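You operate a simulated robot arm through the tools that you are given. There is no shell and no other tool. Be economical: measure what you need, move in short steps, check, and stop when the job is done.

You are at the controls of a simulated robot arm. One attempt, no reset.

Task
Lay out a hose repair on the white tray: the 8 mm joiner, the white tape and the blue coil.
Fine: shut the fittings case again. Set down upright: what you pick out.

It is judged by the outcome, as a careful person would: the job done as asked, and still so three seconds after it is handed in. It fails if anything else is knocked over, pushed out of place, dropped, spilled or broken.

Robot
A 6-joint arm with a fingered hand, hanging from a carriage that runs on a gantry, over the field with the corners [-1.14, 1.734], [-1.141, -0.866], [0.139, -0.867], [0.14, 1.733] (x, y) and turns from -6.545 to 5.463 rad about z. Base frame: it is fixed where the carriage stands at the start and does not move with it; the origin is on the floor, on the carriage's upright axis, x ahead of it, y to its left, z up; the surface under the hand at the start is at about z = 0.804. Units: m, rad, N and s.
With the tool pointing down near the work surface it reaches from about 0.1 to 0.6 m from the robot's upright axis, wherever it stands. Its first joint turns from -2.897 to 2.897 rad. Places, roughly: blue hose coil (7x7x5 cm) [0.4, -0.4, 0.8]; fittings case lid [0.4, -0.2, 0.9]; white tray [0.7, -0.2, 0.8]. Payload 4 kg.
The TCP is the grasp point between the finger pads, 0.03 m short of the fingertips. In the tool frame z runs along the fingers and y along their closing line. Largest opening 0.104 m; the body of the gripper starts 0.035 m behind the TCP. The gripper is a hand of 5 fingers: y runs from the thumb to the fingers, the wrist lies at [-0.015, -0.113, -0.19] in the tool frame, and closing takes about 1.5 s.
Orientation is that of the tool frame in the base frame, as a unit quaternion [w, x, y, z]. With the fingers straight down and the wrist toward the robot, the tool's x, y and z point along [0, 1, 0], [1, 0, 0] and [0, 0, -1] of the base frame.

Tools
- The arm moves only by the tool nudge_tool. Its argument "rows" is text: rows parted by semicolons, each of 7 numbers parted by spaces: the shift along the base's x, y, z in m, then the turn, a rotation vector about the base's x, y, z in degrees, then the opening in per cent of the stroke, from 0 (shut) to 100 (fully open). In form: tx ty tz ax ay az grip; .... A call has 1 to 10 rows; each row is the pose to reach, as a shift and turn from the pose commanded when the call began. Each row takes 0.2 s and may step no farther than 0.05 m and 0.15 rad from the row before; otherwise, or with a gripper value out of range, the whole call is refused. Where a pose cannot be reached the arm comes as near as it can. A force on the tool above 60 N (or 10 N above the force at the start of the call, whichever is more), or a blocked arm, ends the call early, and 0.2 s more pass. Each finger travels about 0.045 m/s and halts on what it meets, pressing with about 22 N; the grip force reading is that of the motor and also rises with nothing between the fingers. The clock runs only during rows and for 0.2 s after the last one: add rows that repeat a pose to give the fingers time. It gives the time, the measured TCP pose, the force on the tool (base axes), the opening and the grip force at its end, in the units of the frame above (readings bear some noise), with the torque about the TCP (base axes, N m) and any sound that the robot's microphone picked up.
- Cameras (640 x 400 px; columns grow to the right, rows downward): "scene" is now at [0.2517, -0.0246, 1.7638]; the picture's right is [-0.42, -0.91, 0.00], its down [-0.84, 0.39, -0.36] and it looks along [0.33, -0.15, -0.93] (base axes); focal length 280 px, centre (320, 200). "wrist" rides on the gripper at [0.06, -0.083, -0.12] in the tool frame; the picture's right is [-0.79, 0.29, -0.54], its down [-0.56, -0.71, 0.44] and it looks along [-0.26, 0.65, 0.72] (tool axes); focal length 234 px, centre (320, 200).
- camera(camera): a new picture of that camera. The clock stands still meanwhile.
- slide_trunk(by): slides the trunk up (or, below 0, down) by that many m; the arm and the scene camera ride with it, the base frame stays. It gives what a move gives, with no picture.
- base_move(legs): drives the robot by 1 to 6 legs, each [ahead, left, turn to the left] in m, m and rad, along the robot's own axes; the way and the turn of a leg run together, so that a leg with both is an arc; at most 1.5 m and 3.142 rad a leg. The arm and the cameras ride along, it lands a little off, and it stops where it bumps. It keeps to its track: a leg is cut to what the track allows. It gives what a move gives.
- set_grasp(shape): the hand has 5 fingers and takes this shape, open, in about a second: jaw (thumb against the fingers, like two jaws); tri (thumb and two fingers); tip (a fingertip pinch); poke (one finger out to press); point (the index stretched); flat (the hand flat); cup (the hand cupped); fist (a fist). The gripper value then closes the fingers along that shape, each until it touches; the sizes above hold for jaw. It gives what a move gives, with no picture.
- head_to(pan, tilt): turns the head with the scene camera to pan (to the left, within 2.705 rad either way) and tilt (down, from -0.506 to 1.204), counted from straight ahead of the robot. It gives what a move gives.
- pixel_to_xyz(camera, pixels): there is no depth. For up to 12 entries [column, row, z] of the newest picture of that camera ("zoom" is the newest enlarged one), the place [x, y] in the base frame at which the ray of that pixel passes the height z, good to about 0.003 m. The clock stands still meanwhile.
- enlarge(camera, box): a new picture of the part [left, top, right, bottom] of that camera's present view, enlarged. The clock stands still meanwhile.
- job_done(): hands the job in; it is judged then, once.

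Keep the steps short. Do not move on a guess: measure, check each grasp and each placing, and mend mistakes. In all there are 80 turns and 48 pictures (those below and enlarged ones count). Leave the gripper open and the arm clear of the work at the hand-in unless told otherwise, and finish with a single line.

The tools are called after "Request:" as name(argument=value, ...) on one line, values as JSON. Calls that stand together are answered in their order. nudge_tool: Moves the arm, as the interface text tells. Its arguments: {"type":"object","properties":{"rows":{"type":"string"}},"required":["rows"]} The other tools are called the same way: slide_trunk (by) slides the trunk up or down; set_grasp (shape) gives the hand a shape; base_move (legs) drives the base; head_to (pan, tilt) turns the head that bears the scene camera; camera (camera) takes a picture; pixel_to_xyz (camera, pixels) gives the place at which the rays of pixels pass given heights; enlarge (camera, box) takes an enlarged picture of a part of a camera's view; job_done () hands the job in.

At the start:

```text
time_s: 0.0
tool_pos: [0.49, -0.2567, 1.118]
orientation: [-0.001, 0.707, 0.708, 0.0]
force: [0.2, -0.2, 0.3]
wrist_torque: [0.01, 0.01, -0.02]
opening: 0.1036
grip_force: 0.0
shape: jaw
trunk travel left (down, up): [-0.499, 0.099]
robot x, y, heading: [0.0013, -0.0033, -0.001]
head pan, tilt: [-0.436, 1.201]
```

scene: 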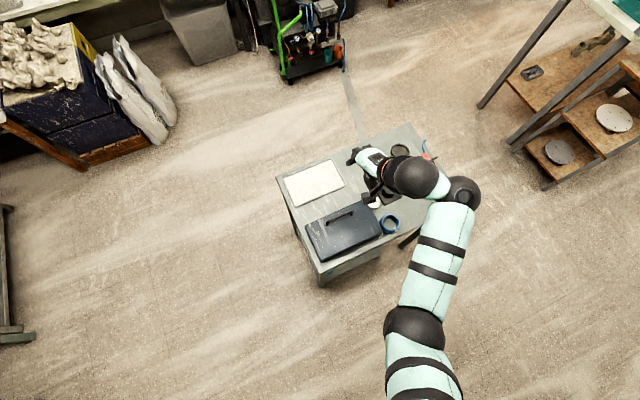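
wrist: 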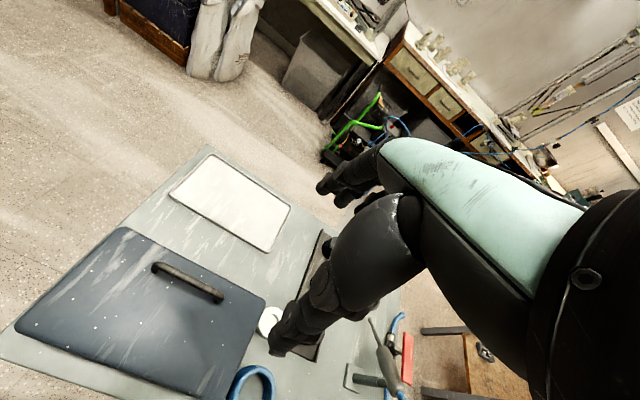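

I see the table with the case (shut, handle on the lid), the tray, the tape partly hidden by the hand, and the coil. I'll enlarge the table area to look closer.

Request:
enlarge(camera="scene", box=[260, 110, 460, 290])

Request:
enlarge(camera="wrist", box=[0, 140, 430, 400])

```text
2.22 times, centred on (360, 200) of scene
```

zoom: 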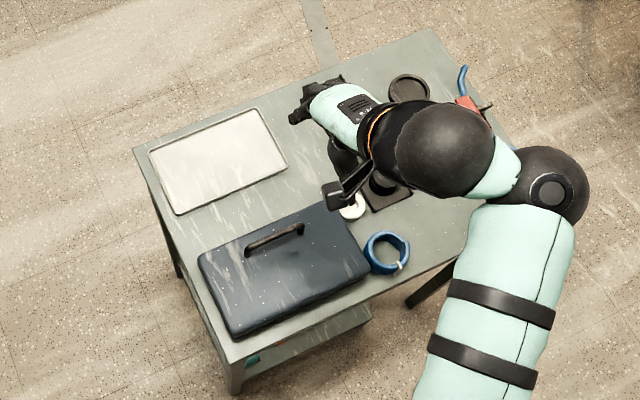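

```text
1.49 times, centred on (215, 270) of wrist
```

zoom: 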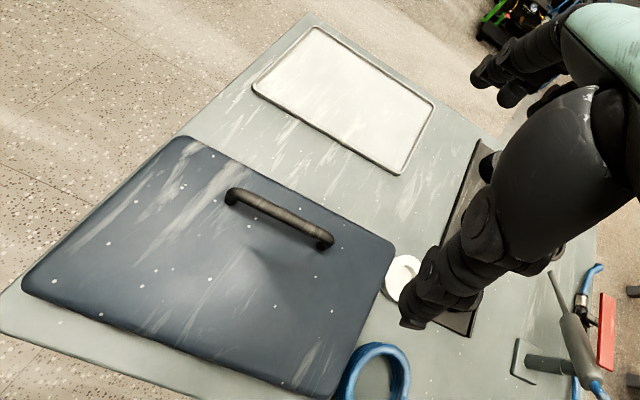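

Next I measure the lid, handle, tray, tape and coil from the scene picture.

Request:
pixel_to_xyz(camera="scene", pixels=[[283.5, 177.5, 0.805], [332, 159.5, 0.805], [345.6, 183.3, 0.805], [296, 206, 0.805], [305, 225.7, 0.87], [369, 202, 0.87], [381.6, 231.5, 0.87], [321.7, 260.8, 0.87], [327, 222.5, 0.9], [352.3, 212.6, 0.9], [374.4, 203, 0.82], [390, 224, 0.83]])

Request:
base_move(legs=[[0, 0.4, 0]])

```text
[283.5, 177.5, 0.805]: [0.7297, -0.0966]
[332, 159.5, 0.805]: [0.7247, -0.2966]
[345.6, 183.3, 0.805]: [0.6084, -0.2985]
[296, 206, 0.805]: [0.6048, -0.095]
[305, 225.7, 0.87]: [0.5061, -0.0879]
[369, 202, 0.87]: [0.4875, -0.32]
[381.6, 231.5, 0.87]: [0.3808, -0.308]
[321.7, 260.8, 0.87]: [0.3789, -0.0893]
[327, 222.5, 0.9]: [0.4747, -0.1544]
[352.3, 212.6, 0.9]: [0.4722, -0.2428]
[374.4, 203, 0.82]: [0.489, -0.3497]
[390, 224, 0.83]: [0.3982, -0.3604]
```

```text
time_s: 2.5
tool_pos: [0.4903, 0.1453, 1.1186]
orientation: [0.001, 0.706, 0.708, 0.0]
force: [0.1, 0.3, -0.5]
wrist_torque: [0.04, 0.02, -0.02]
opening: 0.1034
grip_force: 0.0
shape: jaw
trunk travel left (down, up): [-0.499, 0.099]
robot x, y, heading: [-0.0022, 0.4038, 0.005]
head pan, tilt: [-0.436, 1.201]
```

The carriage is moved aside. I turn the head to the table and take a picture.

Request:
head_to(pan=-1.2, tilt=0.93)

Request:
camera(camera="scene")

Request:
camera(camera="wrist")

```text
time_s: 3.6
tool_pos: [0.4901, 0.1466, 1.1191]
orientation: [0.0, 0.707, 0.708, 0.0]
force: [-0.6, -0.1, 0.0]
wrist_torque: [0.03, 0.02, 0.0]
opening: 0.1034
grip_force: 0.2
shape: jaw
trunk travel left (down, up): [-0.499, 0.099]
robot x, y, heading: [0.0012, 0.4035, 0.005]
head pan, tilt: [-1.201, 0.93]
```

```text
43 pictures are left
```

scene: 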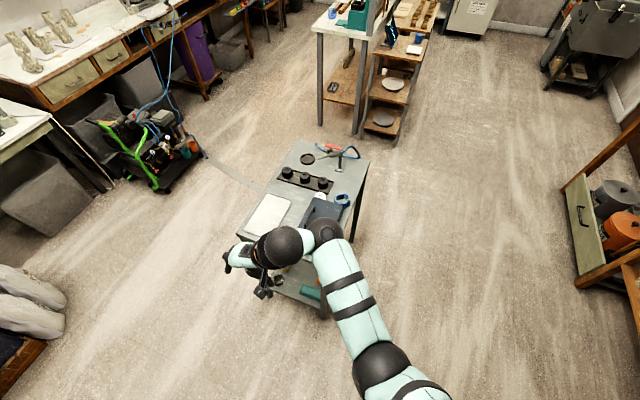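

```text
42 pictures are left
```

wrist: 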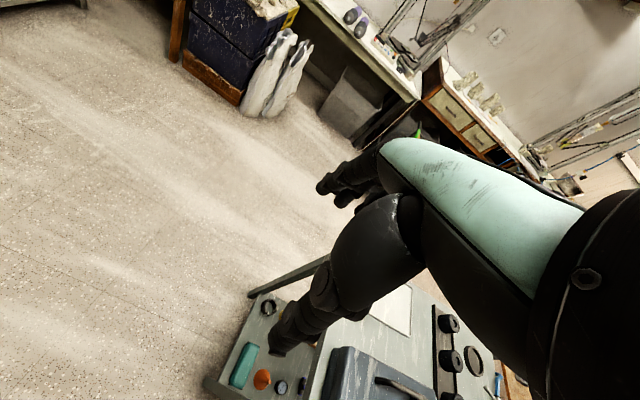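

Request:
enlarge(camera="scene", box=[230, 130, 390, 240])

Request:
enlarge(camera="wrist", box=[200, 260, 520, 400])

```text
3.64 times, centred on (310, 185) of scene
```

zoom: 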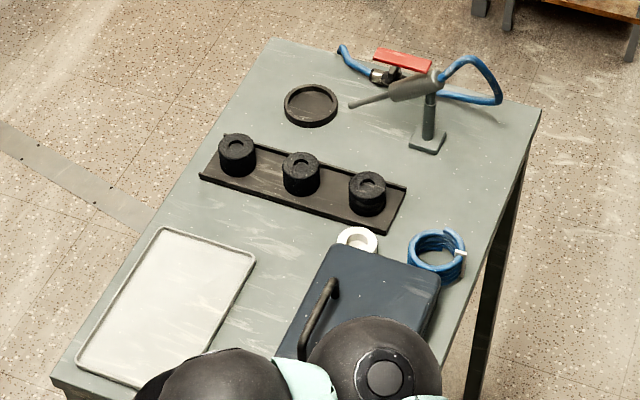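

```text
2.00 times, centred on (360, 330) of wrist
```

zoom: 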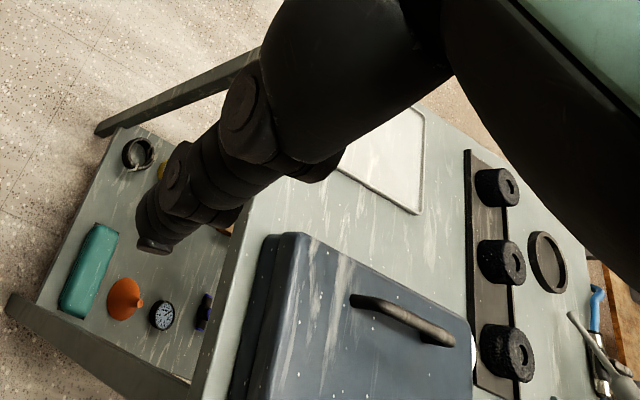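

The hand still hides part of the case. I drive back 0.55 m and lower the trunk 0.2 m, to see the case from the near side and find its hinge and heights.

Request:
base_move(legs=[[-0.55, 0, 0]])

Request:
slide_trunk(by=-0.2)

Request:
head_to(pan=-0.65, tilt=0.68)

Request:
camera(camera="scene")

```text
time_s: 6.8
tool_pos: [-0.0498, 0.1453, 1.1204]
orientation: [0.0, 0.706, 0.708, -0.001]
force: [0.4, -0.7, 0.3]
wrist_torque: [0.01, 0.01, 0.02]
opening: 0.1034
grip_force: 0.0
shape: jaw
trunk travel left (down, up): [-0.499, 0.099]
robot x, y, heading: [-0.5411, 0.399, 0.003]
head pan, tilt: [-1.201, 0.93]
```

```text
time_s: 8.9
tool_pos: [-0.0511, 0.1451, 0.9194]
orientation: [0.0, 0.706, 0.708, 0.0]
force: [0.7, 0.1, -0.3]
wrist_torque: [0.0, 0.05, 0.01]
opening: 0.1037
grip_force: 0.0
shape: jaw
trunk travel left (down, up): [-0.299, 0.299]
robot x, y, heading: [-0.5433, 0.3988, 0.004]
head pan, tilt: [-1.201, 0.93]
```

```text
time_s: 9.9
tool_pos: [-0.0493, 0.1447, 0.9191]
orientation: [-0.001, 0.706, 0.708, 0.001]
force: [-0.7, 0.3, -0.4]
wrist_torque: [0.0, 0.01, -0.01]
opening: 0.1035
grip_force: 0.0
shape: jaw
trunk travel left (down, up): [-0.299, 0.299]
robot x, y, heading: [-0.5478, 0.398, 0.004]
head pan, tilt: [-0.649, 0.681]
```

```text
39 pictures are left
```

scene: 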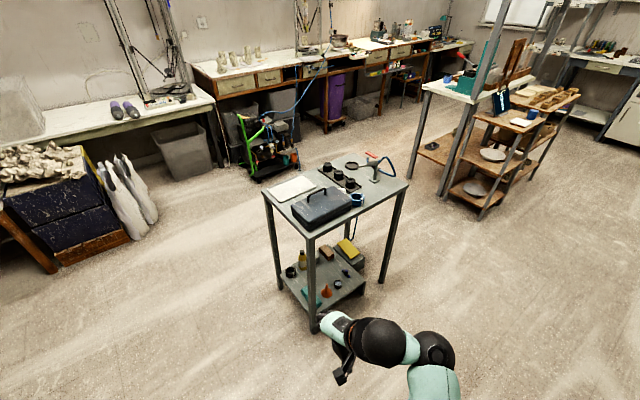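

Request:
enlarge(camera="scene", box=[255, 145, 415, 245])

```text
4.00 times, centred on (335, 195) of scene
```

zoom: 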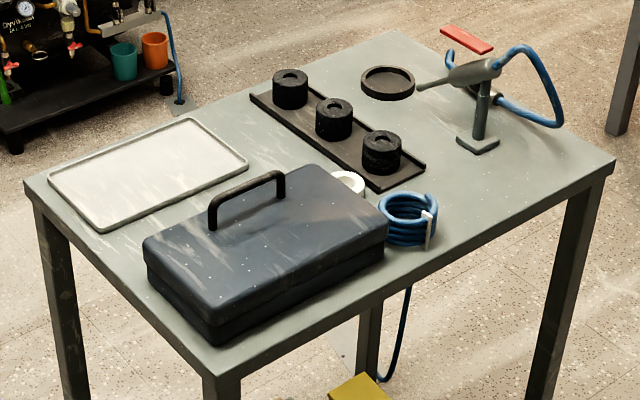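

The case has base and lid with a handle near its far edge, so the hinge seems to be on the near side. I measure heights by asking for the same points at several z.

Request:
pixel_to_xyz(camera="zoom", pixels=[[215, 322, 0.87], [215, 322, 0.85], [213, 345, 0.8], [387, 222, 0.87], [387, 222, 0.85], [384, 257, 0.8], [213, 205, 0.9], [281, 174, 0.9], [213, 205, 0.92], [281, 174, 0.92], [145, 240, 0.85], [145, 240, 0.87]])

Request:
pixel_to_xyz(camera="zoom", pixels=[[216, 228, 0.86], [281, 196, 0.86], [408, 195, 0.84], [408, 244, 0.8], [347, 180, 0.82], [347, 180, 0.81], [365, 190, 0.8], [25, 182, 0.8], [222, 375, 0.8], [614, 165, 0.8], [50, 180, 0.81], [100, 232, 0.81]])

```text
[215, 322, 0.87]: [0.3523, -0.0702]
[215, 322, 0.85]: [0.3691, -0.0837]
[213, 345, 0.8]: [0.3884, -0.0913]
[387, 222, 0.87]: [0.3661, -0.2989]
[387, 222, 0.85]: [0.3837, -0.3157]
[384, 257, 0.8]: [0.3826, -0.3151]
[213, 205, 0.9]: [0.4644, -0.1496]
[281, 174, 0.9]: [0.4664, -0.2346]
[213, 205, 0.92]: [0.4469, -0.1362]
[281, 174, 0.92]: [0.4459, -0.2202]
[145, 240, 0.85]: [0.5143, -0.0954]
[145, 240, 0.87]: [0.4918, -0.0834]
```

```text
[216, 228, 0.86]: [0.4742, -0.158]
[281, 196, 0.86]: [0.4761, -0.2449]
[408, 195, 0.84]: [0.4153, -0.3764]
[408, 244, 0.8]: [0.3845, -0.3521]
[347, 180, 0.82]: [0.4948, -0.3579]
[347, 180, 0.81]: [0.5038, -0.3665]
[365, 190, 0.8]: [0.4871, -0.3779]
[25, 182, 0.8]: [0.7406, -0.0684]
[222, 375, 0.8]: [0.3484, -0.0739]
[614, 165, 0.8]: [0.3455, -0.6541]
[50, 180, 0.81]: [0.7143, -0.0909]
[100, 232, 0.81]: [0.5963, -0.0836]
```

Lid top is about z 0.855. The handle bar is at x ≈ 0.475, y −0.155 to −0.245, top near 0.895. The hinge edge is at x ≈ 0.38. I raise the trunk again and drive so the hand stands over the handle.

Request:
slide_trunk(by=0.2)

Request:
base_move(legs=[[0.535, -0.347, 0]])

Request:
head_to(pan=-0.7, tilt=1.15)

Request:
camera(camera="wrist")

```text
time_s: 12.1
tool_pos: [-0.0499, 0.1449, 1.1195]
orientation: [0.0, 0.706, 0.708, 0.0]
force: [-1.0, 0.4, -0.5]
wrist_torque: [0.0, 0.05, 0.01]
opening: 0.1037
grip_force: 0.1
shape: jaw
trunk travel left (down, up): [-0.499, 0.099]
robot x, y, heading: [-0.5455, 0.4016, 0.002]
head pan, tilt: [-0.649, 0.681]
```

```text
time_s: 15.6
tool_pos: [0.4867, -0.2037, 1.1189]
orientation: [0.001, 0.71, 0.704, 0.0]
force: [0.2, -0.2, 0.3]
wrist_torque: [0.0, -0.01, 0.01]
opening: 0.1037
grip_force: 0.1
shape: jaw
trunk travel left (down, up): [-0.499, 0.099]
robot x, y, heading: [-0.0029, 0.0578, -0.003]
head pan, tilt: [-0.649, 0.681]
```

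```text
time_s: 16.5
tool_pos: [0.4858, -0.2025, 1.1185]
orientation: [0.0, 0.71, 0.704, 0.001]
force: [0.4, 0.1, -0.1]
wrist_torque: [0.02, -0.02, 0.01]
opening: 0.1038
grip_force: 0.1
shape: jaw
trunk travel left (down, up): [-0.499, 0.099]
robot x, y, heading: [-0.0004, 0.0552, -0.007]
head pan, tilt: [-0.7, 1.15]
```

```text
37 pictures are left
```

wrist: 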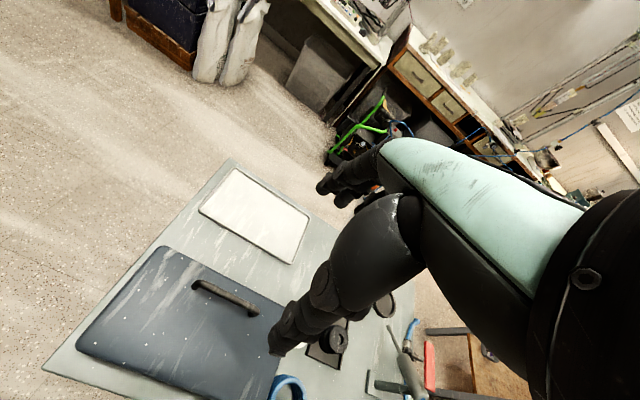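

I check the handle's position in this wrist view: its ends are at (197,284) and (255,312).

Request:
pixel_to_xyz(camera="wrist", pixels=[[197, 284, 0.89], [255, 312, 0.89], [197, 284, 0.88], [255, 312, 0.88], [75, 350, 0.855], [160, 247, 0.855], [285, 305, 0.855]])

Request:
nudge_tool(rows="-0.003 0.001 -0.04 0 0 0 100; -0.006 0.002 -0.08 0 0 0 100; -0.010 0.002 -0.12 0 0 0 100; -0.011 0.002 -0.15 0 0 0 100")

Request:
camera(camera="wrist")

```text
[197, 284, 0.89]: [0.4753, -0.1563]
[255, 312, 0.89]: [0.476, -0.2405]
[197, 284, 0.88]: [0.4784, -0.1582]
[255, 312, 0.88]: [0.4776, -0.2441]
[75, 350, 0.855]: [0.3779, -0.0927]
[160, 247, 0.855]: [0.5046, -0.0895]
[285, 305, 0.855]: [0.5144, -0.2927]
```

```text
time_s: 17.5
tool_pos: [0.4757, -0.2014, 0.9707]
orientation: [0.0, 0.71, 0.704, 0.0]
force: [0.6, 0.8, 0.2]
wrist_torque: [-0.01, 0.0, 0.0]
opening: 0.1034
grip_force: 0.1
shape: jaw
trunk travel left (down, up): [-0.499, 0.099]
robot x, y, heading: [-0.0013, 0.0577, -0.01]
head pan, tilt: [-0.7, 1.15]
```

```text
36 pictures are left
```

wrist: 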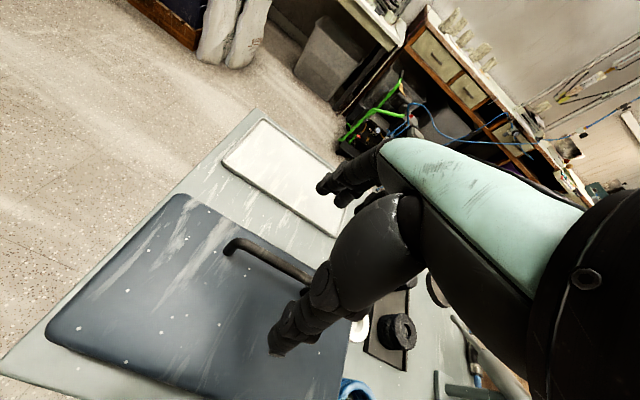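

The handle lies between thumb and fingers. I lower to TCP z ≈ 0.90 and close slowly.

Request:
nudge_tool(rows="0 0 -0.035 0 0 0 100; 0 0 -0.07 0 0 0 100; 0 0 -0.07 0 0 0 50; 0 0 -0.07 0 0 0 0; 0 0 -0.07 0 0 0 0; 0 0 -0.07 0 0 0 0; 0 0 -0.07 0 0 0 0; 0 0 -0.07 0 0 0 0; 0 0 -0.07 0 0 0 0; 0 0 -0.07 0 0 0 0")

Request:
camera(camera="wrist")

```text
time_s: 19.7
tool_pos: [0.4775, -0.2012, 0.8978]
orientation: [0.0, 0.71, 0.704, -0.001]
force: [-0.4, -0.4, -0.6]
wrist_torque: [-0.04, 0.02, 0.1]
opening: 0.0
grip_force: 21.8
shape: jaw
trunk travel left (down, up): [-0.499, 0.099]
robot x, y, heading: [-0.0017, 0.0599, -0.008]
head pan, tilt: [-0.7, 1.15]
```

```text
35 pictures are left
```

wrist: 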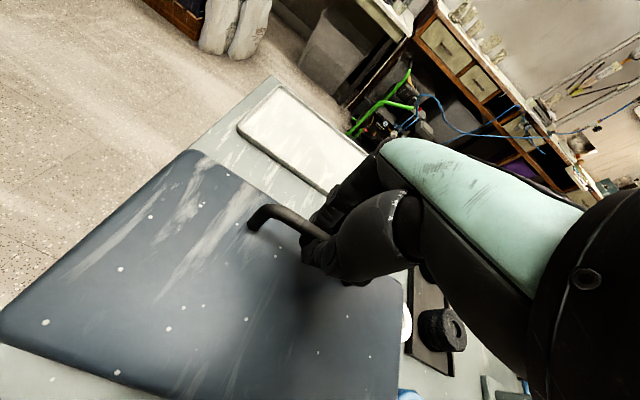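

The opening reads 0, so the fingers may have curled past the bar rather than gripped it. I look closer before lifting.

Request:
enlarge(camera="wrist", box=[220, 150, 460, 300])

Request:
enlarge(camera="scene", box=[220, 120, 420, 280])

```text
2.67 times, centred on (340, 225) of wrist
```

zoom: 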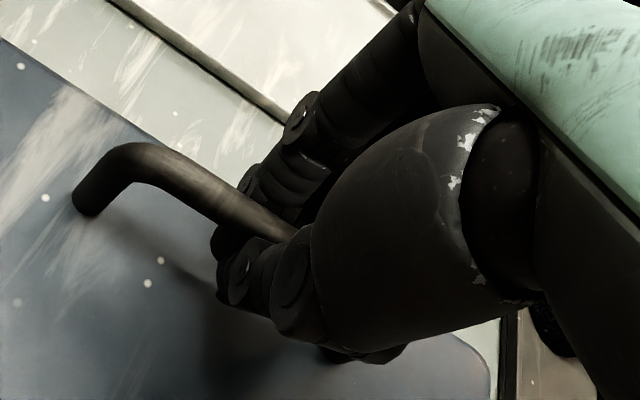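

```text
2.50 times, centred on (320, 200) of scene
```

zoom: 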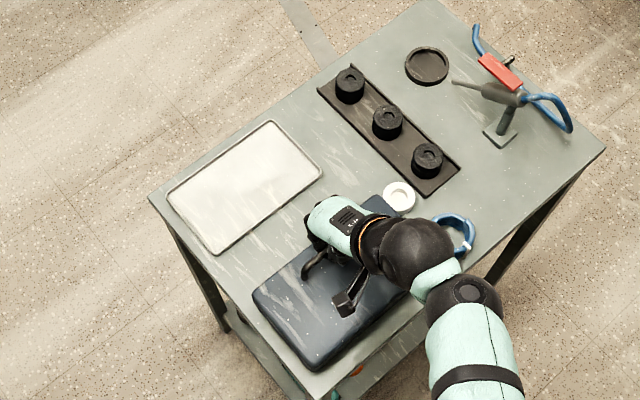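

The bar is caged between thumb and fingers, with the fingertips under it. I start the lifting arc about the near hinge in small steps, turning the hand along.

Request:
nudge_tool(rows="-0.003 0 0.005 0 -2 0 0; -0.006 0 0.010 0 -5 0 0; -0.011 0 0.016 0 -8 0 0; -0.018 0 0.023 0 -12 0 0")

Request:
camera(camera="scene")

```text
time_s: 20.7
tool_pos: [0.4578, -0.2009, 0.9211]
orientation: [0.074, 0.706, 0.701, 0.074]
force: [0.9, 0.3, -1.4]
wrist_torque: [-0.07, 0.01, 0.1]
opening: 0.0001
grip_force: 22.1
shape: jaw
trunk travel left (down, up): [-0.499, 0.099]
robot x, y, heading: [-0.0034, 0.0586, -0.005]
head pan, tilt: [-0.7, 1.15]
```

```text
32 pictures are left
```

scene: 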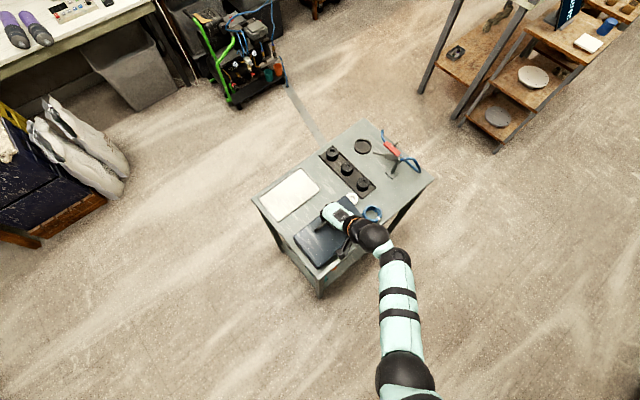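

Request:
camera(camera="wrist")

```text
31 pictures are left
```

wrist: 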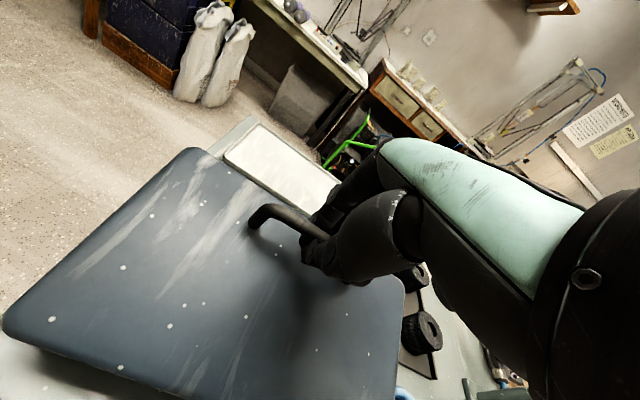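

The lid turns up with the hand (its near edge is fixed and the lid keeps its place in the wrist view), at low force. I continue the arc.

Request:
nudge_tool(rows="-0.006 0 0.0047 0 -3.7 0 0; -0.013 0 0.009 0 -7.5 0 0; -0.0197 0 0.0132 0 -11.2 0 0; -0.0266 0 0.017 0 -15 0 0; -0.034 0 0.0202 0 -18.7 0 0; -0.0412 0 0.023 0 -22.5 0 0; -0.0488 0 0.0253 0 -26.2 0 0; -0.0564 0 0.0271 0 -30 0 0")

Request:
camera(camera="wrist")

```text
time_s: 22.5
tool_pos: [0.4019, -0.2013, 0.9496]
orientation: [0.253, 0.662, 0.658, 0.255]
force: [0.9, 0.1, 1.8]
wrist_torque: [-0.1, -0.01, 0.06]
opening: 0.0
grip_force: 22.6
shape: jaw
trunk travel left (down, up): [-0.499, 0.099]
robot x, y, heading: [-0.0008, 0.0571, -0.005]
head pan, tilt: [-0.7, 1.15]
```

```text
30 pictures are left
```

wrist: 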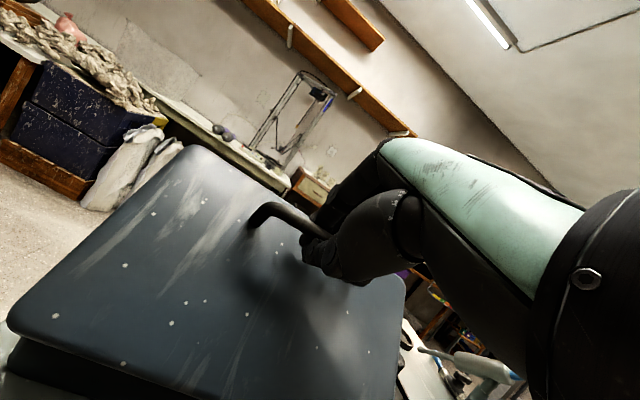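

The lid is open about 43° and moving with the hand. I continue by another 30°.

Request:
nudge_tool(rows="-0.008 0 0.001 0 -3.7 0 0; -0.016 0 0.0014 0 -7.5 0 0; -0.024 0 0.0017 0 -11.2 0 0; -0.032 0 0.0014 0 -15 0 0; -0.04 0 0.0006 0 -18.7 0 0; -0.0478 0 -0.0006 0 -22.5 0 0; -0.0555 0 -0.0024 0 -26.2 0 0; -0.063 0 -0.0047 0 -30 0 0")

Request:
camera(camera="scene")

```text
time_s: 24.3
tool_pos: [0.3818, -0.1579, 1.0361]
orientation: [0.406, 0.588, 0.571, 0.404]
force: [0.6, -0.1, 1.0]
wrist_torque: [-0.01, 0.02, 0.04]
opening: 0.0001
grip_force: 21.3
shape: jaw
out of reach, approached as far as the arm can: row 3, 4, 5, 6, 7, 8
trunk travel left (down, up): [-0.499, 0.099]
robot x, y, heading: [-0.0008, 0.061, -0.01]
head pan, tilt: [-0.7, 1.15]
```

```text
29 pictures are left
```

scene: 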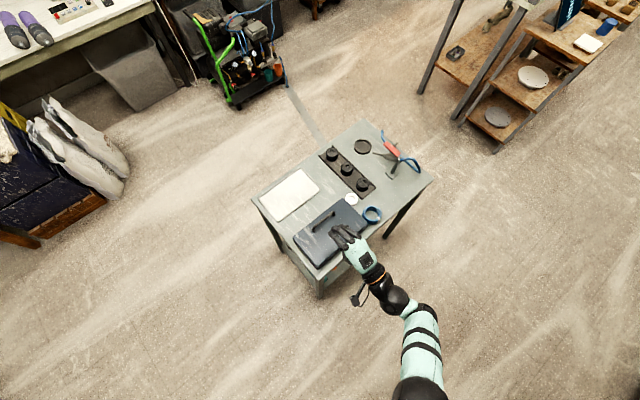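

The arm ran out of reach past about 50°. The hand slipped up off the handle and the lid fell shut again; the tape, coil and rest look unmoved in the picture. I need a better stance: farther back and lower. I'll back off and rehearse the opening motion in free air first.

Request:
base_move(legs=[[-0.6, -0.16, 0]])

Request:
slide_trunk(by=-0.15)

Request:
nudge_tool(rows="0 0 0 0 8 0 60; 0 0 0 0 16 0 100; 0 0 0 0 24 0 100; 0 0 0 0 32 0 100; 0 0 0 0 40 0 100; 0 0 0 0 48 0 100; 0 0 0 0 56 0 100; 0 0 0 0 64 0 100; 0 0 0 0 72 0 100; 0 0 0 0 72 0 100")

Request:
enlarge(camera="scene", box=[160, 0, 480, 200])

```text
time_s: 27.8
tool_pos: [-0.211, -0.3124, 1.0364]
orientation: [0.406, 0.59, 0.571, 0.403]
force: [0.5, 0.8, 0.1]
wrist_torque: [0.01, -0.01, -0.01]
opening: 0.0001
grip_force: 22.5
shape: jaw
trunk travel left (down, up): [-0.499, 0.099]
robot x, y, heading: [-0.5951, -0.1021, -0.013]
head pan, tilt: [-0.7, 1.15]
```

```text
time_s: 29.5
tool_pos: [-0.2116, -0.3125, 0.885]
orientation: [0.406, 0.59, 0.57, 0.402]
force: [0.6, -0.4, 0.4]
wrist_torque: [0.01, -0.03, 0.0]
opening: 0.0001
grip_force: 22.0
shape: jaw
trunk travel left (down, up): [-0.349, 0.249]
robot x, y, heading: [-0.5962, -0.0952, -0.015]
head pan, tilt: [-0.7, 1.15]
```

```text
time_s: 31.7
tool_pos: [-0.2127, -0.3127, 0.886]
orientation: [-0.008, 0.714, 0.7, -0.022]
force: [0.1, -0.6, -0.6]
wrist_torque: [0.02, 0.0, 0.03]
opening: 0.1036
grip_force: 0.1
shape: jaw
trunk travel left (down, up): [-0.349, 0.249]
robot x, y, heading: [-0.5948, -0.0936, -0.009]
head pan, tilt: [-0.7, 1.15]
```

```text
2.00 times, centred on (320, 100) of scene
```

zoom: 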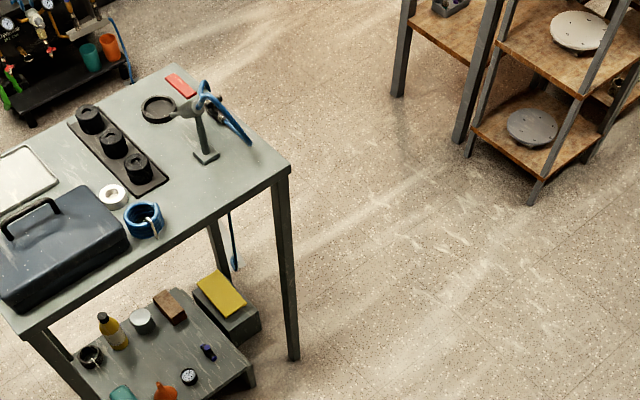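

Everything on the table is as before. Now I rehearse: first the handle-grasp pose relative to the robot (shifted 0.495 m back in x).

Request:
nudge_tool(rows="0.04 0.023 0.002 0 -0.5 0 100; 0.08 0.046 0.005 0 -1 0 100; 0.12 0.069 0.007 0 -1.5 0 100; 0.16 0.092 0.01 0 -2 0 100; 0.195 0.113 0.012 0 -2.4 0 100")

Request:
nudge_tool(rows="-0.018 0 0.023 0 -8 0 100; -0.03 0 0.033 0 -16 0 100; -0.042 0 0.041 0 -24 0 100; -0.058 0 0.048 0 -32 0 100; -0.075 0 0.052 0 -40 0 100; -0.09 0 0.053 0 -48 0 100; -0.108 0 0.053 0 -56 0 100; -0.12 0 0.052 0 -64 0 100; -0.139 0 0.047 0 -72 0 100; -0.152 0 0.04 0 -80 0 100")

```text
time_s: 32.9
tool_pos: [-0.0151, -0.1963, 0.8977]
orientation: [0.008, 0.713, 0.701, -0.006]
force: [0.2, -0.2, -0.5]
wrist_torque: [0.0, -0.03, -0.01]
opening: 0.1038
grip_force: 0.0
shape: jaw
trunk travel left (down, up): [-0.349, 0.249]
robot x, y, heading: [-0.5948, -0.0946, -0.01]
head pan, tilt: [-0.7, 1.15]
```

```text
time_s: 35.1
tool_pos: [-0.1685, -0.1993, 0.9375]
orientation: [0.457, 0.551, 0.53, 0.455]
force: [1.0, 0.8, -0.3]
wrist_torque: [-0.02, -0.02, 0.02]
opening: 0.1038
grip_force: 0.0
shape: jaw
trunk travel left (down, up): [-0.349, 0.249]
robot x, y, heading: [-0.5971, -0.0915, -0.016]
head pan, tilt: [-0.7, 1.15]
```

The 80° pose is reachable from this stance. I test farther, to 110°.

Request:
nudge_tool(rows="-0.014 0 -0.008 0 -7.5 0 100; -0.0265 0 -0.0166 0 -15 0 100; -0.038 0 -0.0275 0 -22.5 0 100; -0.0478 0 -0.0395 0 -30 0 100")

```text
time_s: 36.1
tool_pos: [-0.1864, -0.18, 0.9223]
orientation: [0.507, 0.559, 0.404, 0.517]
force: [0.3, -0.3, -0.1]
wrist_torque: [-0.01, -0.05, -0.02]
opening: 0.1038
grip_force: 0.0
shape: jaw
out of reach, approached as far as the arm can: row 1, 2, 3, 4
trunk travel left (down, up): [-0.349, 0.249]
robot x, y, heading: [-0.593, -0.0942, -0.015]
head pan, tilt: [-0.7, 1.15]
```

The limit is about 80–85°, which is enough when followed by a small push. I turn the hand back upright in two calls and bring it to pre-grasp height.

Request:
nudge_tool(rows="0.014 -0.001 0.012 -0.1 7.8 1.2 100; 0.028 -0.002 0.024 -0.2 15.6 2.4 100; 0.042 -0.003 0.036 -0.3 23.3 3.5 100; 0.056 -0.004 0.048 -0.4 31 4.7 100; 0.07 -0.005 0.06 -0.4 38.8 5.9 100; 0.085 -0.007 0.07 -0.5 46.5 7 100")

Request:
nudge_tool(rows="0.014 -0.001 0 -0.1 7.8 1.2 100; 0.028 -0.002 0 -0.2 15.6 2.4 100; 0.042 -0.003 0 -0.3 23.3 3.5 100; 0.056 -0.004 0 -0.4 31 4.7 100; 0.07 -0.005 0 -0.4 38.8 5.9 100; 0.085 -0.007 0 -0.5 46.5 7 100; 0.085 -0.007 0 -0.5 46.5 7 100")

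Request:
base_move(legs=[[0.494, -0.004, 0.015]])

Request:
camera(camera="wrist")

```text
time_s: 37.5
tool_pos: [-0.2113, -0.2653, 0.8021]
orientation: [0.327, 0.642, 0.598, 0.351]
force: [-0.6, 0.4, 0.3]
wrist_torque: [-0.02, 0.02, 0.01]
opening: 0.1039
grip_force: 0.0
shape: jaw
out of reach, approached as far as the arm can: row 1, 2, 3, 4, 5, 6
trunk travel left (down, up): [-0.349, 0.249]
robot x, y, heading: [-0.5947, -0.0968, -0.006]
head pan, tilt: [-0.7, 1.15]
```

```text
time_s: 39.3
tool_pos: [-0.2509, -0.1652, 0.6331]
orientation: [-0.23, 0.69, 0.683, 0.068]
force: [0.9, -1.2, -0.1]
wrist_torque: [0.02, 0.07, 0.04]
opening: 0.1039
grip_force: 0.0
shape: jaw
out of reach, approached as far as the arm can: row 1, 2, 3, 4, 5, 6
trunk travel left (down, up): [-0.349, 0.249]
robot x, y, heading: [-0.5922, -0.0971, -0.01]
head pan, tilt: [-0.7, 1.15]
stopped in row 7: the arm was blocked; the commanded pose is now the measured one
```

```text
time_s: 42.2
tool_pos: [0.2359, -0.1647, 0.6328]
orientation: [-0.234, 0.684, 0.687, 0.066]
force: [0.1, -0.2, -0.4]
wrist_torque: [-0.03, -0.01, -0.02]
opening: 0.1041
grip_force: 0.1
shape: jaw
trunk travel left (down, up): [-0.349, 0.249]
robot x, y, heading: [-0.1087, -0.1035, 0.005]
head pan, tilt: [-0.7, 1.15]
```

```text
27 pictures are left
```

wrist: 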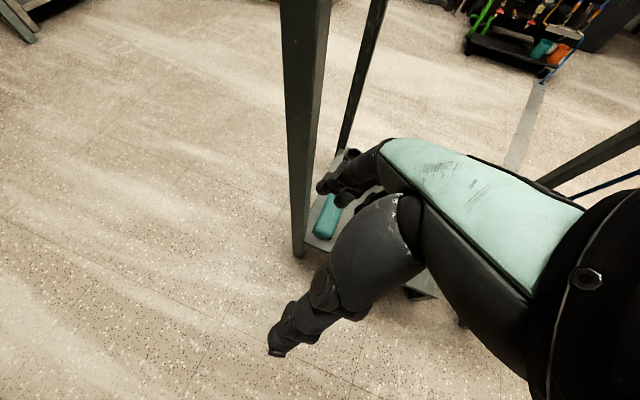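

I should not have chained those calls: the arm wandered low, to z 0.63 in front of the table, though it touched nothing (force near zero). I drive straight back first, then straighten.

Request:
base_move(legs=[[-0.5, 0, 0]])

Request:
nudge_tool(rows="0.03 0 0.04 0 0 0 100; 0.06 0 0.08 0 0 0 100; 0.09 0 0.12 0 0 0 100")

```text
time_s: 45.1
tool_pos: [-0.2563, -0.1664, 0.6315]
orientation: [-0.233, 0.683, 0.689, 0.065]
force: [-0.2, 0.3, -1.0]
wrist_torque: [-0.02, -0.01, 0.01]
opening: 0.104
grip_force: 0.1
shape: jaw
trunk travel left (down, up): [-0.349, 0.249]
robot x, y, heading: [-0.5976, -0.1036, 0.007]
head pan, tilt: [-0.7, 1.15]
```

```text
time_s: 45.9
tool_pos: [-0.1675, -0.1644, 0.7507]
orientation: [-0.233, 0.683, 0.689, 0.064]
force: [-0.9, -0.6, 0.0]
wrist_torque: [0.0, 0.0, 0.01]
opening: 0.104
grip_force: 0.2
shape: jaw
trunk travel left (down, up): [-0.349, 0.249]
robot x, y, heading: [-0.6002, -0.1012, 0.007]
head pan, tilt: [-0.7, 1.15]
```

Request:
nudge_tool(rows="0.02 -0.005 0.035 -6.1 -3.5 -0.1 100; 0.04 -0.01 0.07 -12.2 -7 -0.2 100; 0.06 -0.015 0.105 -18.3 -10.4 -0.4 100; 0.08 -0.02 0.14 -24.4 -13.9 -0.5 100; 0.1 -0.025 0.17 -24.4 -13.9 -0.5 100; 0.12 -0.03 0.2 -24.4 -13.9 -0.5 100; 0.144 -0.036 0.229 -24.4 -13.9 -0.5 100")

```text
time_s: 47.5
tool_pos: [-0.0233, -0.1994, 0.9818]
orientation: [0.002, 0.708, 0.707, 0.003]
force: [-0.6, 0.8, 0.6]
wrist_torque: [-0.03, 0.0, 0.02]
opening: 0.1041
grip_force: 0.0
shape: jaw
trunk travel left (down, up): [-0.349, 0.249]
robot x, y, heading: [-0.6006, -0.103, 0.003]
head pan, tilt: [-0.7, 1.15]
```

The hand is upright at z 0.98, with its tips at 0.95 clear above the case. I drive forward to stand over the handle.

Request:
base_move(legs=[[0.5, 0, 0]])

Request:
camera(camera="wrist")

```text
time_s: 50.5
tool_pos: [0.4919, -0.1965, 0.981]
orientation: [0.001, 0.707, 0.707, 0.002]
force: [-0.6, -0.3, -0.2]
wrist_torque: [0.0, -0.01, 0.0]
opening: 0.1042
grip_force: 0.0
shape: jaw
trunk travel left (down, up): [-0.349, 0.249]
robot x, y, heading: [-0.0875, -0.0991, 0.007]
head pan, tilt: [-0.7, 1.15]
```

```text
26 pictures are left
```

wrist: 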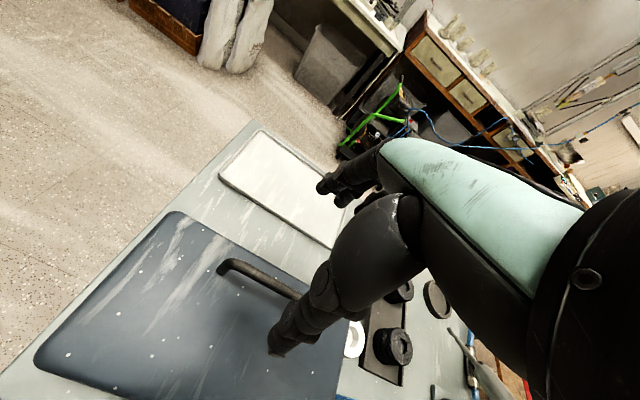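

The handle is where it was, so I shift −0.015 m in x, descend and close as before.

Request:
nudge_tool(rows="-0.0145 -0.004 -0.03 0 0 0 100; -0.0145 -0.004 -0.06 0 0 0 100; -0.0145 -0.004 -0.083 0 0 0 100; -0.0145 -0.004 -0.083 0 0 0 0; -0.0145 -0.004 -0.083 0 0 0 0; -0.0145 -0.004 -0.083 0 0 0 0; -0.0145 -0.004 -0.083 0 0 0 0; -0.0145 -0.004 -0.083 0 0 0 0; -0.0145 -0.004 -0.083 0 0 0 0; -0.0145 -0.004 -0.083 0 0 0 0")

```text
time_s: 52.8
tool_pos: [0.477, -0.2002, 0.8978]
orientation: [0.001, 0.707, 0.707, 0.001]
force: [1.4, 0.0, -0.4]
wrist_torque: [-0.04, -0.01, 0.12]
opening: 0.0003
grip_force: 20.7
shape: jaw
trunk travel left (down, up): [-0.349, 0.249]
robot x, y, heading: [-0.0863, -0.1013, 0.004]
head pan, tilt: [-0.7, 1.15]
```

Caged as before. I lift along the arc to 50°.

Request:
nudge_tool(rows="-0.0063 0 0.0083 0 -5 0 0; -0.0133 0 0.016 0 -10 0 0; -0.0209 0 0.0232 0 -15 0 0; -0.0292 0 0.0296 0 -20 0 0; -0.0379 0 0.0352 0 -25 0 0; -0.0472 0 0.0401 0 -30 0 0; -0.0568 0 0.0442 0 -35 0 0; -0.0667 0 0.0474 0 -40 0 0; -0.0769 0 0.0497 0 -45 0 0; -0.0872 0 0.0512 0 -50 0 0")

```text
time_s: 55.0
tool_pos: [0.3883, -0.2003, 0.9484]
orientation: [0.3, 0.641, 0.64, 0.299]
force: [0.0, -0.7, 4.6]
wrist_torque: [-0.11, -0.01, 0.04]
opening: 0.0
grip_force: 22.1
shape: jaw
trunk travel left (down, up): [-0.349, 0.249]
robot x, y, heading: [-0.0824, -0.1057, -0.0]
head pan, tilt: [-0.7, 1.15]
```

Request:
nudge_tool(rows="-0.0105 0 0.0005 0 -5 0 0; -0.0209 0 0.0001 0 -10 0 0; -0.0313 0 -0.0012 0 -15 0 0; -0.0415 0 -0.0034 0 -20 0 0; -0.0515 0 -0.0064 0 -25 0 0; -0.0611 0 -0.0104 0 -30 0 0")

Request:
camera(camera="scene")

Request:
camera(camera="wrist")

```text
time_s: 56.4
tool_pos: [0.3291, -0.2004, 0.9376]
orientation: [0.456, 0.541, 0.54, 0.456]
force: [0.9, -0.2, 0.0]
wrist_torque: [-0.06, 0.0, -0.02]
opening: 0.0002
grip_force: 21.4
shape: jaw
trunk travel left (down, up): [-0.349, 0.249]
robot x, y, heading: [-0.0857, -0.1017, 0.008]
head pan, tilt: [-0.7, 1.15]
```

```text
25 pictures are left
```

scene: 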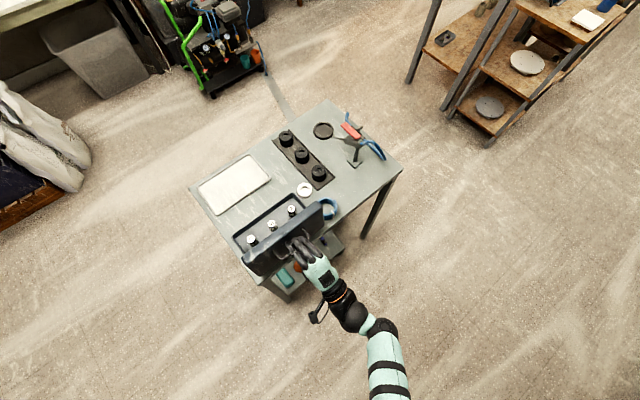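

```text
24 pictures are left
```

wrist: 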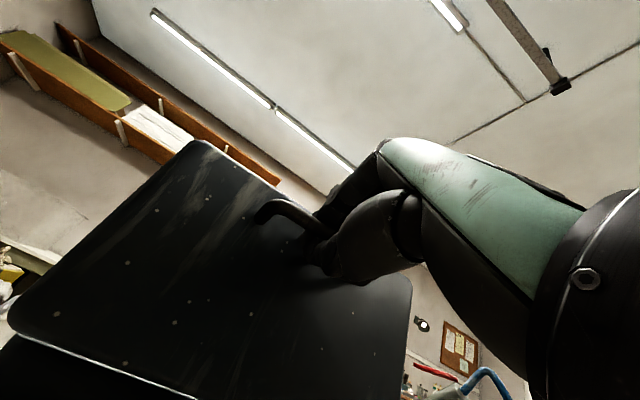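

The lid stands at about 80° and I can see three fittings in the case. The arm is at its turning limit, so I take the lid past upright with small carriage and trunk moves, the bar pivoting in the cage.

Request:
base_move(legs=[[-0.02, 0, 0]])

Request:
slide_trunk(by=-0.011)

Request:
base_move(legs=[[-0.018, 0, 0]])

Request:
slide_trunk(by=-0.013)

Request:
camera(camera="wrist")

```text
time_s: 57.1
tool_pos: [0.3099, -0.1986, 0.9371]
orientation: [0.454, 0.541, 0.542, 0.455]
force: [15.4, -0.3, -22.9]
wrist_torque: [0.0, -0.06, 0.01]
opening: 0.0
grip_force: 21.6
shape: jaw
trunk travel left (down, up): [-0.349, 0.249]
robot x, y, heading: [-0.1017, -0.0994, 0.005]
head pan, tilt: [-0.7, 1.15]
```

```text
time_s: 57.7
tool_pos: [0.3088, -0.1992, 0.927]
orientation: [0.455, 0.541, 0.541, 0.455]
force: [-3.2, 1.1, 3.4]
wrist_torque: [-0.18, -0.06, -0.06]
opening: 0.0
grip_force: 21.9
shape: jaw
trunk travel left (down, up): [-0.338, 0.26]
robot x, y, heading: [-0.1068, -0.1033, 0.002]
head pan, tilt: [-0.7, 1.15]
```

```text
time_s: 58.5
tool_pos: [0.2943, -0.1995, 0.9254]
orientation: [0.453, 0.542, 0.543, 0.454]
force: [20.4, -0.8, -21.3]
wrist_torque: [-0.07, -0.04, 0.05]
opening: 0.0
grip_force: 22.4
shape: jaw
trunk travel left (down, up): [-0.338, 0.26]
robot x, y, heading: [-0.1225, -0.1015, 0.001]
head pan, tilt: [-0.7, 1.15]
```

```text
time_s: 59.1
tool_pos: [0.292, -0.1985, 0.9139]
orientation: [0.454, 0.54, 0.542, 0.456]
force: [-2.2, 2.0, 13.8]
wrist_torque: [-0.23, -0.14, -0.04]
opening: 0.0
grip_force: 21.6
shape: jaw
trunk travel left (down, up): [-0.325, 0.273]
robot x, y, heading: [-0.1254, -0.1018, 0.0]
head pan, tilt: [-0.7, 1.15]
```

```text
23 pictures are left
```

wrist: 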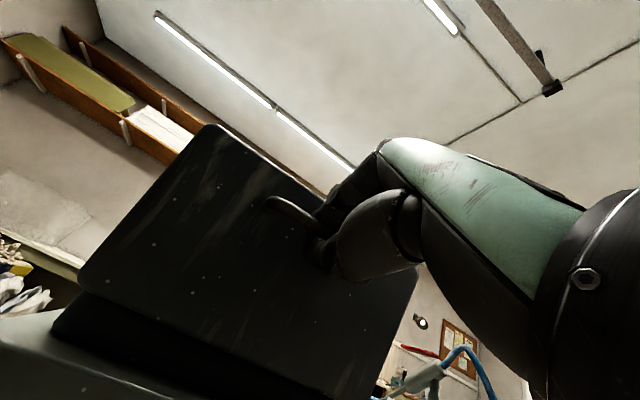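

The lid is now past upright, about 105°. I open the fingers in place and watch whether it stays.

Request:
nudge_tool(rows="0 0 0 0 0 0 30; 0 0 0 0 0 0 60; 0 0 0 0 0 0 100; 0 0 0 0 0 0 100; 0 0 0 0 0 0 100; 0 0 0 0 0 0 100; 0 0 0 0 0 0 100; 0 0 0 0 0 0 100; 0 0 0 0 0 0 100")

Request:
camera(camera="wrist")

```text
time_s: 61.1
tool_pos: [0.2913, -0.2004, 0.9118]
orientation: [0.453, 0.542, 0.543, 0.454]
force: [0.1, 0.4, -0.1]
wrist_torque: [0.02, -0.04, 0.02]
opening: 0.1036
grip_force: 0.1
shape: jaw
trunk travel left (down, up): [-0.325, 0.273]
robot x, y, heading: [-0.1224, -0.1031, 0.007]
head pan, tilt: [-0.7, 1.15]
```

```text
22 pictures are left
```

wrist: 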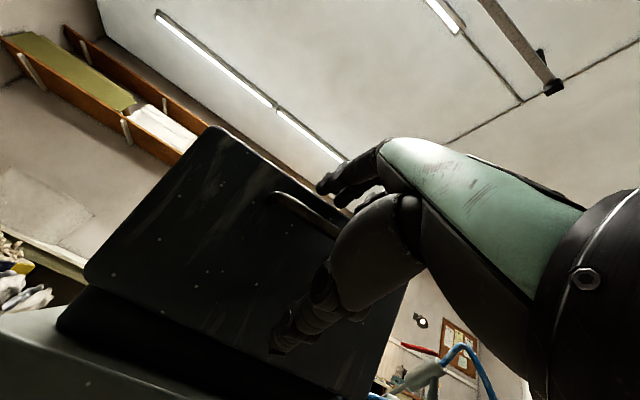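

The lid stays open. I withdraw straight back, away from the handle.

Request:
base_move(legs=[[-0.3, 0, 0]])

Request:
camera(camera="scene")

Request:
enlarge(camera="scene", box=[170, 20, 410, 170])

```text
time_s: 63.2
tool_pos: [-0.0077, -0.2014, 0.9117]
orientation: [0.453, 0.542, 0.543, 0.454]
force: [-0.3, -0.4, -0.7]
wrist_torque: [0.02, -0.01, 0.01]
opening: 0.1039
grip_force: 0.0
shape: jaw
trunk travel left (down, up): [-0.325, 0.273]
robot x, y, heading: [-0.4248, -0.101, -0.002]
head pan, tilt: [-0.7, 1.15]
```

```text
21 pictures are left
```

scene: 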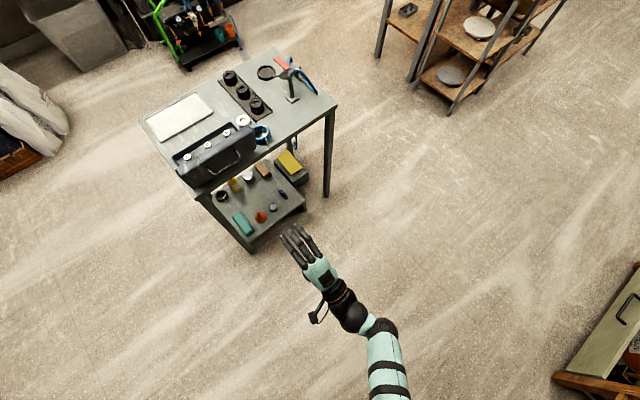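

```text
2.67 times, centred on (290, 95) of scene
```

zoom: 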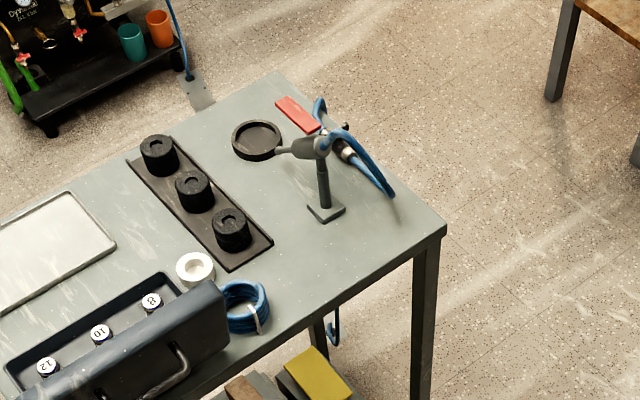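

The labels read 12, 10 and 8 from left to right, so the 8 is the right-hand one next to the tape. I turn the hand upright again, reversing the rehearsed arc.

Request:
nudge_tool(rows="0.013 0 0.008 0 8 0 100; 0.03 0 0.012 0 16 0 100; 0.045 0 0.013 0 24 0 100; 0.06 0 0.014 0 32 0 100; 0.077 0 0.014 0 40 0 100; 0.094 0 0.014 0 48 0 100; 0.11 0 0.014 0 56 0 100; 0.12 0 0.014 0 64 0 100; 0.13 0 0.014 0 72 0 100; 0.14 0 0.014 0 79.7 0 100")

```text
time_s: 65.4
tool_pos: [0.1325, -0.2029, 0.9265]
orientation: [0.001, 0.707, 0.707, -0.002]
force: [0.5, 1.0, -0.3]
wrist_torque: [-0.01, -0.04, 0.01]
opening: 0.104
grip_force: 0.1
shape: jaw
trunk travel left (down, up): [-0.325, 0.273]
robot x, y, heading: [-0.4221, -0.1005, 0.008]
head pan, tilt: [-0.7, 1.15]
```

Upright again. I raise the trunk 0.15 m, then yaw the hand +90° so its wrist points to −y. That keeps the hand away from the open lid when picking.

Request:
slide_trunk(by=0.15)

Request:
nudge_tool(rows="0 0 0 0 0 8.5 100; 0 0 0 0 0 17 100; 0 0 0 0 0 25.5 100; 0 0 0 0 0 34 100; 0 0 0 0 0 42.5 100; 0 0 0 0 0 51 100; 0 0 0 0 0 59.5 100; 0 0 0 0 0 68 100; 0 0 0 0 0 76.5 100; 0 0 0 0 0 85 100")

```text
time_s: 67.1
tool_pos: [0.1323, -0.2028, 1.0752]
orientation: [0.001, 0.707, 0.707, 0.0]
force: [-0.6, -0.1, -0.3]
wrist_torque: [0.0, 0.0, 0.02]
opening: 0.1037
grip_force: 0.1
shape: jaw
trunk travel left (down, up): [-0.475, 0.123]
robot x, y, heading: [-0.4248, -0.1061, 0.003]
head pan, tilt: [-0.7, 1.15]
```

```text
time_s: 69.3
tool_pos: [0.122, -0.1968, 1.0789]
orientation: [0.002, 0.043, 0.999, -0.001]
force: [-0.9, 0.2, 0.2]
wrist_torque: [-0.05, 0.01, 0.0]
opening: 0.1039
grip_force: 0.0
shape: jaw
out of reach, approached as far as the arm can: row 4, 5, 6, 7, 8, 10
trunk travel left (down, up): [-0.475, 0.123]
robot x, y, heading: [-0.4214, -0.1031, 0.004]
head pan, tilt: [-0.7, 1.15]
```

The yaw works. I drive forward only part of the way, so that the head camera sees into the case past the hand.

Request:
base_move(legs=[[0.15, 0.2, 0]])

Request:
head_to(pan=-0.65, tilt=0.95)

Request:
camera(camera="scene")

```text
time_s: 71.1
tool_pos: [0.2722, 0.0037, 1.079]
orientation: [0.002, 0.044, 0.999, -0.001]
force: [-0.1, -1.0, 0.1]
wrist_torque: [0.01, 0.01, 0.0]
opening: 0.1035
grip_force: 0.0
shape: jaw
trunk travel left (down, up): [-0.475, 0.123]
robot x, y, heading: [-0.2699, 0.0948, 0.004]
head pan, tilt: [-0.7, 1.15]
```

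```text
time_s: 71.9
tool_pos: [0.2737, 0.0034, 1.0789]
orientation: [0.002, 0.044, 0.999, -0.001]
force: [0.0, -0.2, 0.1]
wrist_torque: [0.02, -0.02, -0.01]
opening: 0.1037
grip_force: 0.1
shape: jaw
trunk travel left (down, up): [-0.475, 0.123]
robot x, y, heading: [-0.2711, 0.0971, 0.01]
head pan, tilt: [-0.649, 0.949]
```

```text
19 pictures are left
```

scene: 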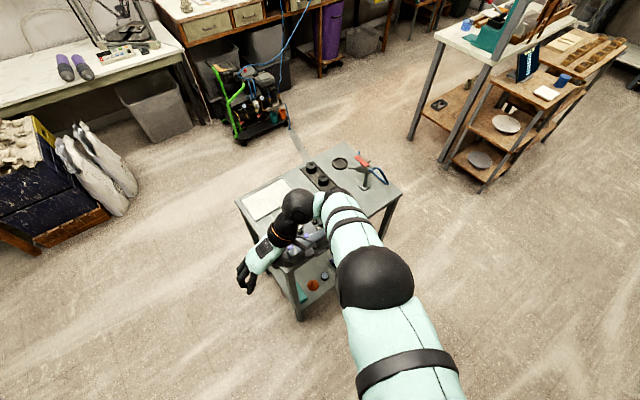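

The arm blocks that view. I move the hand over the right end of the case and look with the wrist camera, which faces +y from there.

Request:
base_move(legs=[[0.18, -0.33, 0]])

Request:
camera(camera="wrist")

```text
time_s: 74.3
tool_pos: [0.454, -0.329, 1.0789]
orientation: [0.003, 0.042, 0.999, 0.0]
force: [0.1, 0.2, 0.0]
wrist_torque: [0.02, -0.02, -0.01]
opening: 0.1037
grip_force: 0.0
shape: jaw
trunk travel left (down, up): [-0.475, 0.123]
robot x, y, heading: [-0.0872, -0.2359, 0.009]
head pan, tilt: [-0.649, 0.949]
```

```text
18 pictures are left
```

wrist: 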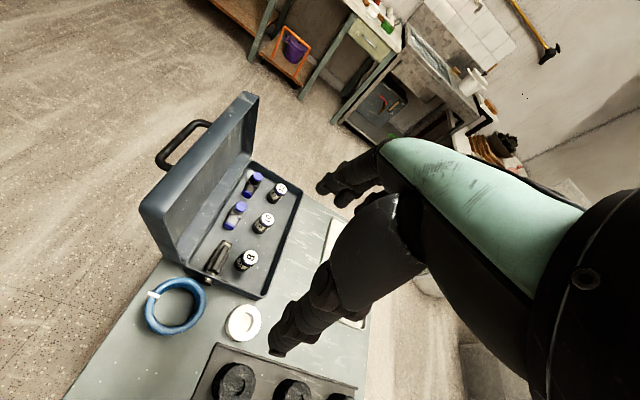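

Excellent view. I enlarge the case interior, tape and coil.

Request:
enlarge(camera="wrist", box=[130, 150, 330, 350])

```text
2.00 times, centred on (230, 250) of wrist
```

zoom: 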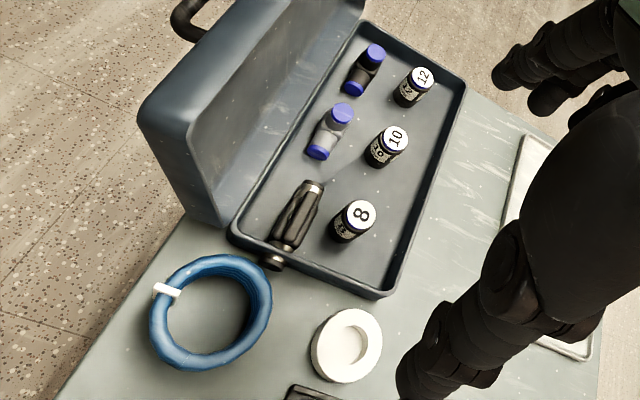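

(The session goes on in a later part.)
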